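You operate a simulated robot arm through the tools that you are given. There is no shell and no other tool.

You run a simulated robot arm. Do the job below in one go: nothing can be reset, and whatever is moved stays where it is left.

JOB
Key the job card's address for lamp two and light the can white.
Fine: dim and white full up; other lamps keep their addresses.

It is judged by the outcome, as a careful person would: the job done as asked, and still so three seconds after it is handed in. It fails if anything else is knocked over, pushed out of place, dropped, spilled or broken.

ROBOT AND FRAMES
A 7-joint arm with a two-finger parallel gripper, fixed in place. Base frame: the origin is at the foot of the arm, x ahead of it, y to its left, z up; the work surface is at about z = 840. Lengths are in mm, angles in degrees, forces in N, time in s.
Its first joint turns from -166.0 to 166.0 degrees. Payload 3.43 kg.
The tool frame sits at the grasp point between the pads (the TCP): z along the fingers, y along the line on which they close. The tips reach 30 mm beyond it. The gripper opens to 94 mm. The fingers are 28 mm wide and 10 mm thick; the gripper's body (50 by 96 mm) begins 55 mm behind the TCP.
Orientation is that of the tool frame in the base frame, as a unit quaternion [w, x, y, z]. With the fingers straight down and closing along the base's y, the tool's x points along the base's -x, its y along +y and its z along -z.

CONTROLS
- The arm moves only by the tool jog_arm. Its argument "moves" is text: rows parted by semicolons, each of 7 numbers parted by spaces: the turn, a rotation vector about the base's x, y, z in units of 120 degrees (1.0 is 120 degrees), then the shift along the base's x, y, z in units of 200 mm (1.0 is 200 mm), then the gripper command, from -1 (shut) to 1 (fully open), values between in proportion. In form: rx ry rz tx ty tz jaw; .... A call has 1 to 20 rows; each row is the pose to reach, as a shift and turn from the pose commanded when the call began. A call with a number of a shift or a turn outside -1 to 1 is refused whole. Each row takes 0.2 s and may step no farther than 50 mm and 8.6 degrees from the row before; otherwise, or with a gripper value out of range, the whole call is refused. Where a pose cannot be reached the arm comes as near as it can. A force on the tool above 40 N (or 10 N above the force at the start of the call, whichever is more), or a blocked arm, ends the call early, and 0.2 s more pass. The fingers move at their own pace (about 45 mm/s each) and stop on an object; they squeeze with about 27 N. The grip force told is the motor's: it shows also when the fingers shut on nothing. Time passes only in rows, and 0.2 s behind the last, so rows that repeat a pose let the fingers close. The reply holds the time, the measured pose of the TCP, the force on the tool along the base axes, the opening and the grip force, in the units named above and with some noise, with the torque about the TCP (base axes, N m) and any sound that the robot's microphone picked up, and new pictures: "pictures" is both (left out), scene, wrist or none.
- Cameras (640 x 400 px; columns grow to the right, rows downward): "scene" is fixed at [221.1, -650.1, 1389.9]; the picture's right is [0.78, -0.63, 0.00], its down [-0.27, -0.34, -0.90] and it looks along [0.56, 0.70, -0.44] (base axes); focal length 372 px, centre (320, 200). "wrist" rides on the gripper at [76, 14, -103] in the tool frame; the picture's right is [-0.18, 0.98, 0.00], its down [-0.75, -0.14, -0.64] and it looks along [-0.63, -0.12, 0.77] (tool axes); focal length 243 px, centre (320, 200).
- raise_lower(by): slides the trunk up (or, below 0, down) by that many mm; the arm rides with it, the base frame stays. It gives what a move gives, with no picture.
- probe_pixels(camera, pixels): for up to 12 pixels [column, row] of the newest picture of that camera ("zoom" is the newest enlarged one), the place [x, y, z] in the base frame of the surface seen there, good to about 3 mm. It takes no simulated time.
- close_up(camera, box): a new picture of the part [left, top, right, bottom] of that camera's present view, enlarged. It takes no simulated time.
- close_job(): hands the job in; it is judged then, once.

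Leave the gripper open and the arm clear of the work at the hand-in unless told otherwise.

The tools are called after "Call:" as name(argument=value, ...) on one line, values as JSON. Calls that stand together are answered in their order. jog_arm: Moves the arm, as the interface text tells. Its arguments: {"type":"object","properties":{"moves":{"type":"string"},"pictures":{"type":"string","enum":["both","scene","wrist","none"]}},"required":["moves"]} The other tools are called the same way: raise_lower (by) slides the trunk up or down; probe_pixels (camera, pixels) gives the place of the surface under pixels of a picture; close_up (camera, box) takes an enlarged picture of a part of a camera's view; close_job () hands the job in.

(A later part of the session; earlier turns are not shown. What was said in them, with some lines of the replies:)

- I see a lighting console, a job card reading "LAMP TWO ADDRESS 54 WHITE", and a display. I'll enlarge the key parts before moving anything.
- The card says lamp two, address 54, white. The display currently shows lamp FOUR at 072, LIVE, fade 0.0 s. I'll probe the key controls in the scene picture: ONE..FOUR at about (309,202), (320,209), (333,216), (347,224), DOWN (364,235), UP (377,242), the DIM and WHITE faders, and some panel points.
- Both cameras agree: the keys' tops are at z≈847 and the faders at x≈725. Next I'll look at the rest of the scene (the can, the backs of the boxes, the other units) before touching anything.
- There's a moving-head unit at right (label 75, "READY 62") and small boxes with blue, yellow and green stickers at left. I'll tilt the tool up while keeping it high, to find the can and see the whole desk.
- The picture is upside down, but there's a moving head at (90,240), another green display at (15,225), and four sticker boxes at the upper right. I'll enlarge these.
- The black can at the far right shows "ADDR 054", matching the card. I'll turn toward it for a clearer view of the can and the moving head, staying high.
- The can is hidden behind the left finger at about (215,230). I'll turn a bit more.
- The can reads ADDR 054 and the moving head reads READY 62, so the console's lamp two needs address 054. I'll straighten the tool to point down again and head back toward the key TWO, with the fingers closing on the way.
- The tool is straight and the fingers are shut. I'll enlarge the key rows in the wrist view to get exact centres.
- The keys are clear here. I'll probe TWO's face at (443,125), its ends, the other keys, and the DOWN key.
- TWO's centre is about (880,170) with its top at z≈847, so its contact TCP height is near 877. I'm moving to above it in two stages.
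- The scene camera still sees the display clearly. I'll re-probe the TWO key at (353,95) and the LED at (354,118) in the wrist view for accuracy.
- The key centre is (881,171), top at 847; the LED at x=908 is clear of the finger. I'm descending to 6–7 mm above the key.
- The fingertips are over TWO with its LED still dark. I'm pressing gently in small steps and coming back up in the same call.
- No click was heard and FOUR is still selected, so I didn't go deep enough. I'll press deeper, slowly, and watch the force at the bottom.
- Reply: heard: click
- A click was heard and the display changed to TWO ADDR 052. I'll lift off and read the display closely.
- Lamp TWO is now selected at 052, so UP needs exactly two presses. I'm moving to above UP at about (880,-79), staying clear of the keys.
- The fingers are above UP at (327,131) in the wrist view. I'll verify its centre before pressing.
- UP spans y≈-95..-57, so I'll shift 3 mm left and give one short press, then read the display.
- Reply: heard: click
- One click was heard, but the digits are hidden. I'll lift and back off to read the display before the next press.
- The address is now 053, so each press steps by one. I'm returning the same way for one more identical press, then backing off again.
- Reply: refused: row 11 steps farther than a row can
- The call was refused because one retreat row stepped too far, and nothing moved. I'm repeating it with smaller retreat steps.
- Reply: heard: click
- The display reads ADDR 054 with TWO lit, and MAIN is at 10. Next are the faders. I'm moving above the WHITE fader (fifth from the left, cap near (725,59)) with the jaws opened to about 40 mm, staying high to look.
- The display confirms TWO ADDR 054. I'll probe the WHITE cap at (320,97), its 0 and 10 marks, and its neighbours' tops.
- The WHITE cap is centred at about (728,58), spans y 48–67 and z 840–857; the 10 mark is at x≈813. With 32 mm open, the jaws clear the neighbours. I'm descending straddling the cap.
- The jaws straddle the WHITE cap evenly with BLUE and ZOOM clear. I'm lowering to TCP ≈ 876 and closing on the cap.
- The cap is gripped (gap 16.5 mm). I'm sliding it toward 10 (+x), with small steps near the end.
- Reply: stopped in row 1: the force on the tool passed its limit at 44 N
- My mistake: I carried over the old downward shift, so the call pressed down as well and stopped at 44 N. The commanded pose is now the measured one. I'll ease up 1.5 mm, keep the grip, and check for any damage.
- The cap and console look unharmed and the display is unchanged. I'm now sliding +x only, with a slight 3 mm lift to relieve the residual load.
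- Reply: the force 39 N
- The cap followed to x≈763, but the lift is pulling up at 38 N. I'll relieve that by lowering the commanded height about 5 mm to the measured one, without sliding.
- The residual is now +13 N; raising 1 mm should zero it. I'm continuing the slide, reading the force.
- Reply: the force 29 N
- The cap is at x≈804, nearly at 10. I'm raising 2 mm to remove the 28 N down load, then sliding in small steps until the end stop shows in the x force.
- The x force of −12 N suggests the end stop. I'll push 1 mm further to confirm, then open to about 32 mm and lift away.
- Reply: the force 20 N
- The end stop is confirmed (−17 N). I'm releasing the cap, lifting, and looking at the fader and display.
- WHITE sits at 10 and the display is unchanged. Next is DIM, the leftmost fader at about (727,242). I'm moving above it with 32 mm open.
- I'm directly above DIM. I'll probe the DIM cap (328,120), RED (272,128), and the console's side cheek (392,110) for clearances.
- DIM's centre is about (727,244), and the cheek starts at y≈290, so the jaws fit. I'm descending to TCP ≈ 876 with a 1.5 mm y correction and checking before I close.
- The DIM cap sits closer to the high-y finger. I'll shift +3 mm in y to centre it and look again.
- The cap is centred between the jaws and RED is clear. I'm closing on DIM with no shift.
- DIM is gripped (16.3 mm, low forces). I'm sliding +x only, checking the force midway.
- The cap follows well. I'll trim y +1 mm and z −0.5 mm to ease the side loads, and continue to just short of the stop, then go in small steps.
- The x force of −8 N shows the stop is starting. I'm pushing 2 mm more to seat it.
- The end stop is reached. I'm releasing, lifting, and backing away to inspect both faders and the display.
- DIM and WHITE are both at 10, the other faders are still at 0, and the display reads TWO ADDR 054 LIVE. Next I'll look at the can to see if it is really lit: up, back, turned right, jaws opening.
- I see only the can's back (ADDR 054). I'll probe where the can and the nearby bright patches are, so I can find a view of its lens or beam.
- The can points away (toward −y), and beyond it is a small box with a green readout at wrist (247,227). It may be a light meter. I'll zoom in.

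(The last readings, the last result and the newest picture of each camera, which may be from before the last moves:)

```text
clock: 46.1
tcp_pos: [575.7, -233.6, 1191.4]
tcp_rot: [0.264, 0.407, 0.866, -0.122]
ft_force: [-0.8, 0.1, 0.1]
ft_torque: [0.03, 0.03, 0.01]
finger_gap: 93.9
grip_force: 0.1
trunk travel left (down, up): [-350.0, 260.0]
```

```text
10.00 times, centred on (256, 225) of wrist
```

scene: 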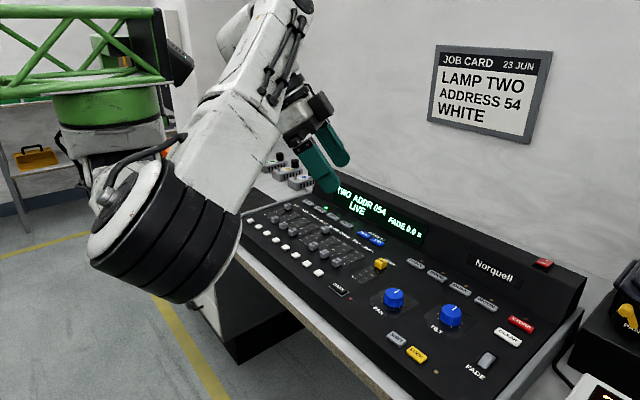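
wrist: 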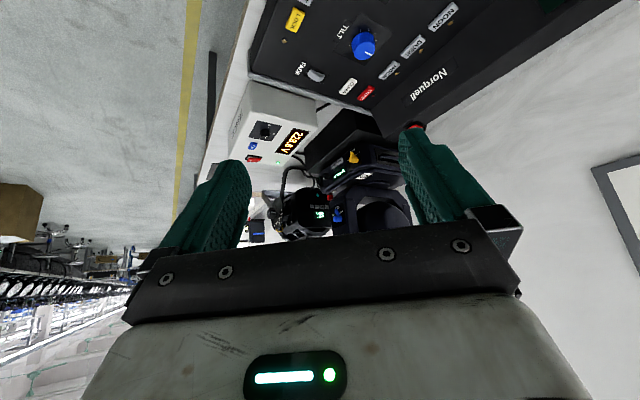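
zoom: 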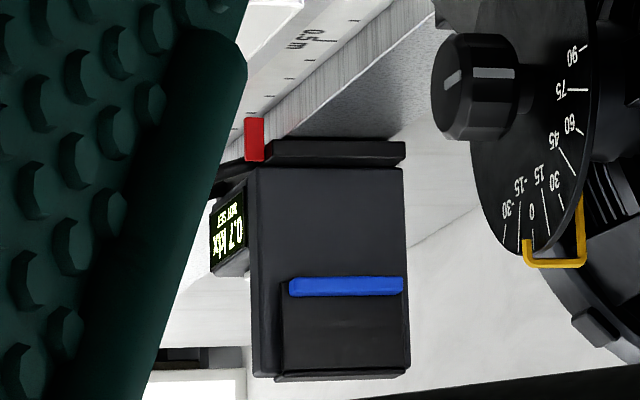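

The readout on the box shows some light figure, partly hidden. I'll turn a bit further right and move a little closer to read it.

Call:
jog_arm(moves="0 0 -0.065 0 -0.2 0 1; 0 0 -0.13 0 -0.4 0 1; 0 0 -0.13 0 -0.5 0 1; 0 0 -0.13 0 -0.5 0 1", pictures="both")

Call:
close_up(camera="wrist", box=[250, 130, 410, 240])

```text
clock: 47.1
tcp_pos: [575.9, -332.9, 1192.0]
tcp_rot: [0.246, 0.521, 0.802, -0.157]
ft_force: [-0.5, 0.2, -0.6]
ft_torque: [-0.01, 0.03, -0.01]
finger_gap: 94.0
grip_force: 0.1
trunk travel left (down, up): [-350.0, 260.0]
```

scene: 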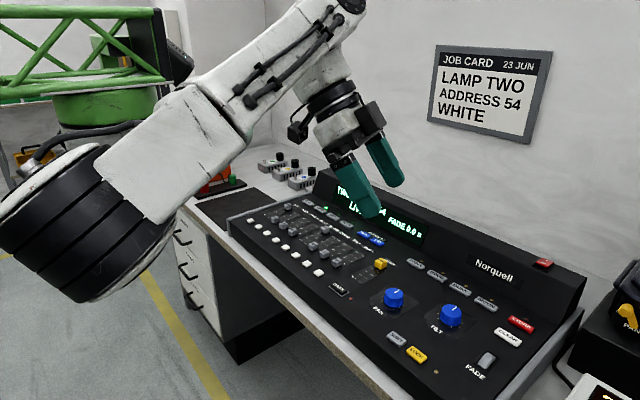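
wrist: 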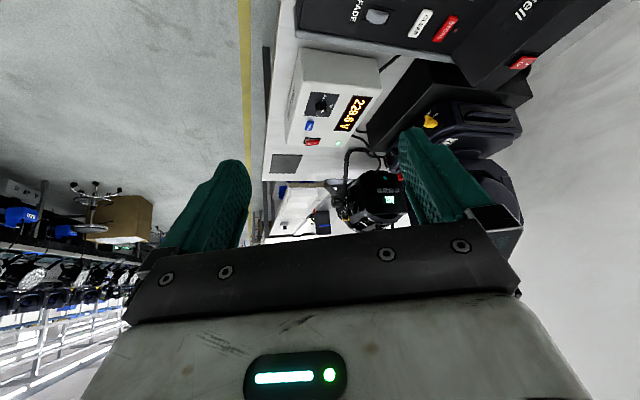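

```text
3.64 times, centred on (330, 185) of wrist
```

zoom: 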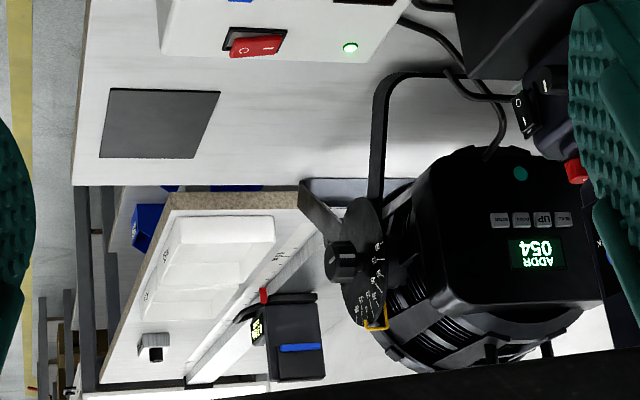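

The meter's readout is now visible at wrist (313,220). I'm zooming in.

Call:
close_up(camera="wrist", box=[296, 208, 336, 233])

```text
16.00 times, centred on (316, 220) of wrist
```

zoom: 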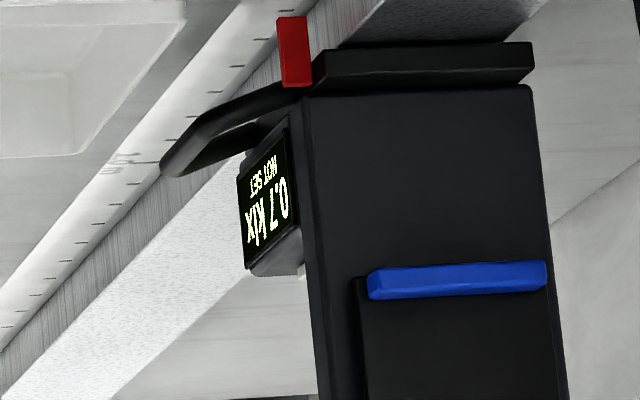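

The meter reads 0.7 klx ("NOT SET"), which is some light, but this alone doesn't prove the beam. I'll look from higher up, over the can, to see whether the area it points at is lit.

Call:
jog_arm(moves="0.03 0.0133 0 0 0 0.2 1; 0.06 0.0267 0 0 0 0.4 1; 0.09 0.04 0 0 0 0.6 1; 0.09 0.04 0 0 0 0.8 1; 0.09 0.04 0 0 0 0.8 1", pictures="both")

Call:
close_up(camera="wrist", box=[230, 60, 430, 240])

```text
clock: 48.3
tcp_pos: [576.7, -333.8, 1352.3]
tcp_rot: [0.162, 0.534, 0.823, -0.103]
ft_force: [-0.3, -0.4, 0.9]
ft_torque: [0.0, -0.02, -0.04]
finger_gap: 93.8
grip_force: 0.0
trunk travel left (down, up): [-350.0, 260.0]
```

scene: 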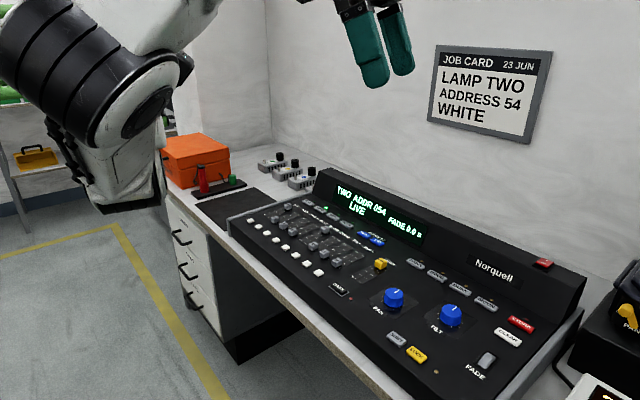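
wrist: 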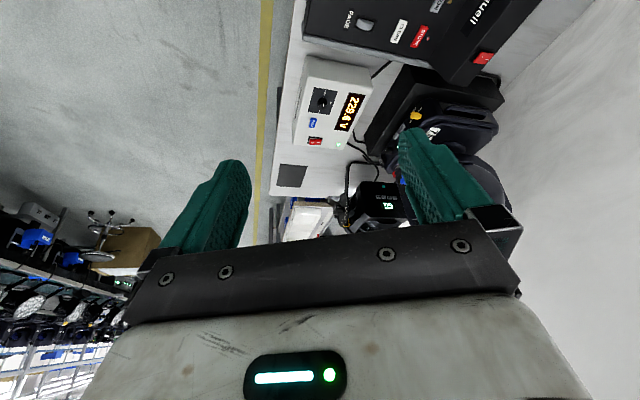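

```text
2.22 times, centred on (330, 150) of wrist
```

zoom: 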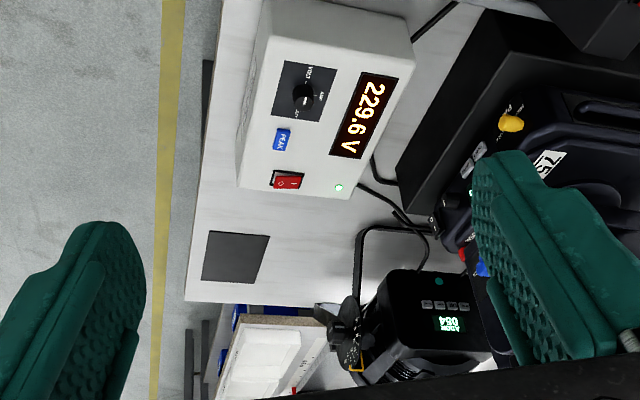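

The picture is upside down, so I need to tilt the camera up for the far side of the can. I'll tilt up about 17° from this height.

Call:
jog_arm(moves="-0.06 -0.0267 0 0 0 0 1; -0.12 -0.0533 0 0 0 0 1; -0.18 -0.08 0 0 0 0 1; -0.18 -0.08 0 0 0 0 1", pictures="wrist")

Call:
close_up(camera="wrist", box=[230, 60, 430, 240])

Call:
close_up(camera="scene", box=[220, 170, 440, 310])

Call:
close_up(camera="scene", box=[330, 230, 430, 300])

```text
clock: 49.3
tcp_pos: [575.8, -333.5, 1351.8]
tcp_rot: [0.328, 0.501, 0.773, -0.21]
ft_force: [-0.6, 0.8, 0.4]
ft_torque: [0.01, -0.01, -0.03]
finger_gap: 94.2
grip_force: 0.0
trunk travel left (down, up): [-350.0, 260.0]
```

wrist: 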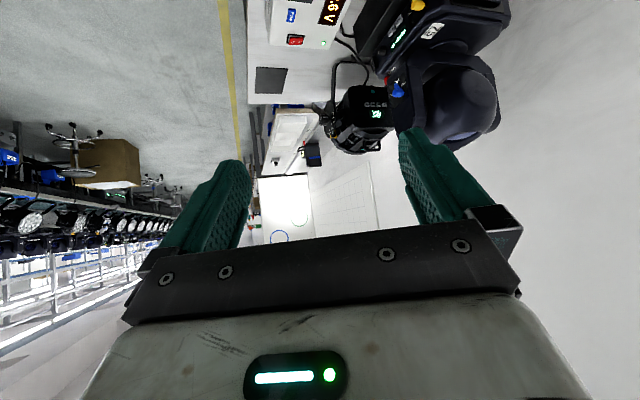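

```text
2.22 times, centred on (330, 150) of wrist
```

zoom: 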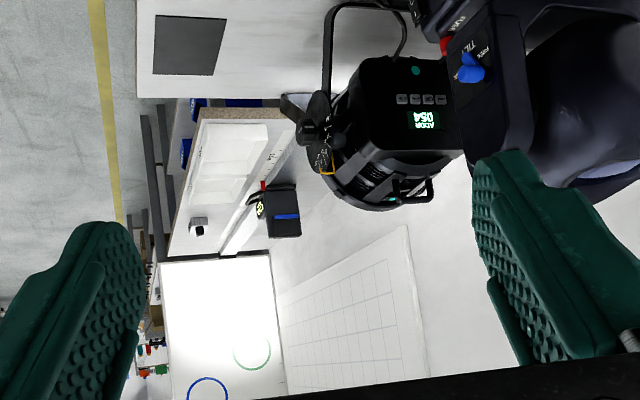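

```text
2.86 times, centred on (330, 240) of scene
```

zoom: 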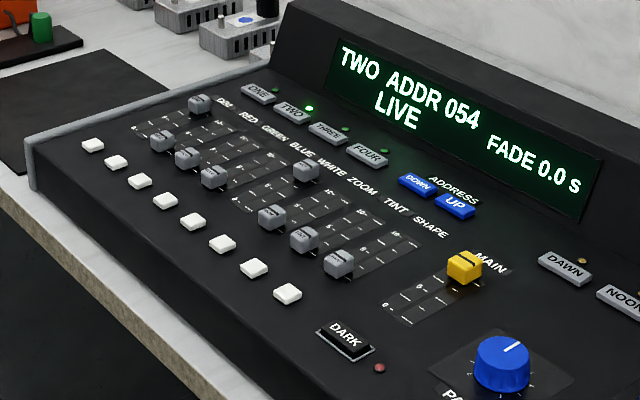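

```text
5.71 times, centred on (380, 265) of scene
```

zoom: 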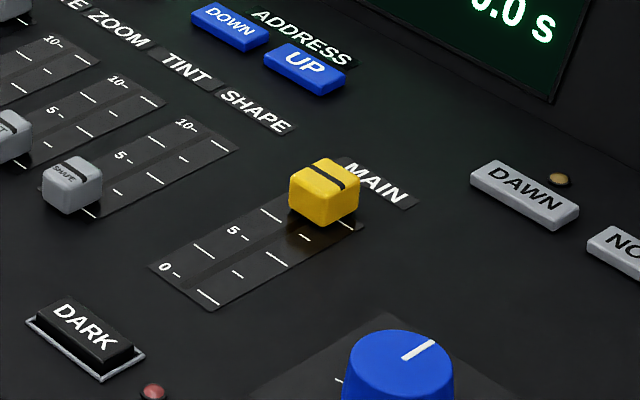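

The end wall beyond the can shows a bright white glow around (290,210), next to the marked circles. I'm zooming in there to confirm it's the can's beam.

Call:
close_up(camera="wrist", box=[240, 140, 400, 240])

Call:
probe_pixels(camera="wrist", pixels=[[290, 200], [302, 222], [280, 236], [270, 190], [350, 200], [375, 115], [355, 145]])

```text
4.00 times, centred on (320, 190) of wrist
```

zoom: 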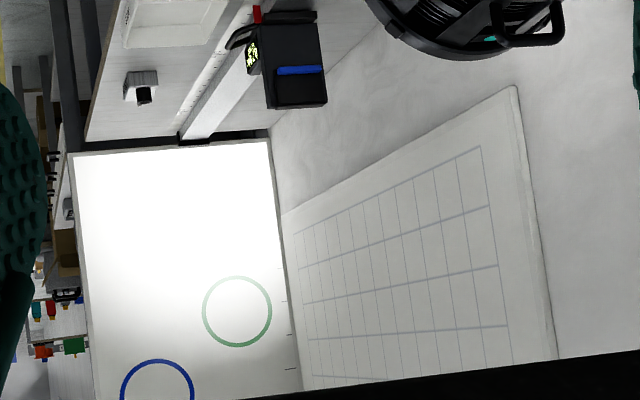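

```text
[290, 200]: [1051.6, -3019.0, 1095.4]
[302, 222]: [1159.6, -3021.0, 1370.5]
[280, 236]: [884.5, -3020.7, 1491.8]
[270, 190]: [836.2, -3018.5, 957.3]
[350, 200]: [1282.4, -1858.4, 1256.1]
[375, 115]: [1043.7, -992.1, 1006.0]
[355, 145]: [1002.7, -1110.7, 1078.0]
```

The screen at y≈−3020, straight ahead of the can's axis, is brightly lit in white, so the can is on. As a last check I'll compare the two caps' x positions (scene pixels (288,206) and (325,229)) with MAIN's, to be sure both are fully up.

Call:
probe_pixels(camera="scene", pixels=[[288, 205], [289.5, 205], [325, 228], [326.5, 228], [381.5, 261], [276.5, 218.5], [285, 224], [294, 230]])

Call:
close_up(camera="scene", box=[260, 185, 360, 250])

```text
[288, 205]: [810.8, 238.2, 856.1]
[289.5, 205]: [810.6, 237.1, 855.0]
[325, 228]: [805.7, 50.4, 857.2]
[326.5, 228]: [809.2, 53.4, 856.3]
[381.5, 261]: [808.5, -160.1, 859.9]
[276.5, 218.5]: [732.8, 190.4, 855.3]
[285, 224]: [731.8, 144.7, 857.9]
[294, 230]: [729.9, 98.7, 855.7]
```

```text
6.15 times, centred on (310, 218) of scene
```

zoom: 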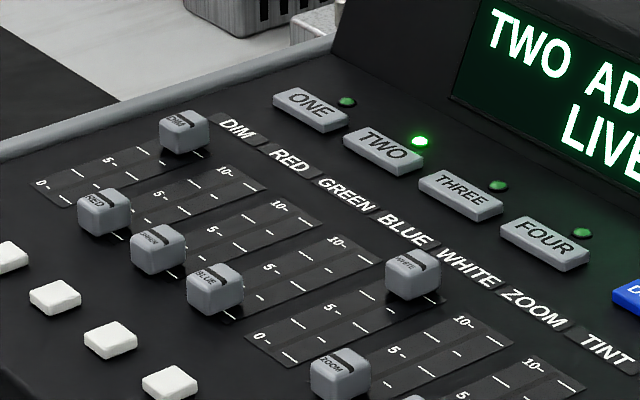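

Everything checks out:
- **Faders:** DIM, WHITE and MAIN all sit at x≈809, fully up. The colour faders are still at 0.
- **Address:** the display reads TWO ADDR 054 LIVE. I only pressed UP while TWO was selected, so the other lamps' addresses weren't touched.
- **Beam:** the can shows 054 and lights the screen white.
- **Arm:** the gripper is open and the arm is clear.

I'm handing in the job.

Call:
close_job()

```text
The job is handed in.
```

Lamp two is now at address 054 and the can is lit white. I handed the job in with the gripper open and the arm clear.

- **Address:** I selected TWO, which was at 052, and pressed UP twice. The display reads TWO ADDR 054 LIVE, and the can's own readout also shows 054. I didn't change any other lamp's address.
- **Light:** DIM and WHITE are pushed to their end stops at 10, and MAIN was already up. The other colour faders stay at 0. The screen the can points at is brightly lit white.
- **One slip:** while I was gripping the WHITE fader, one move also pressed down by mistake and stopped at 44 N. While easing that off I also pulled up on it with about 38 N. I saw no damage afterwards; the fader still slid to 10 and the display stayed the same.
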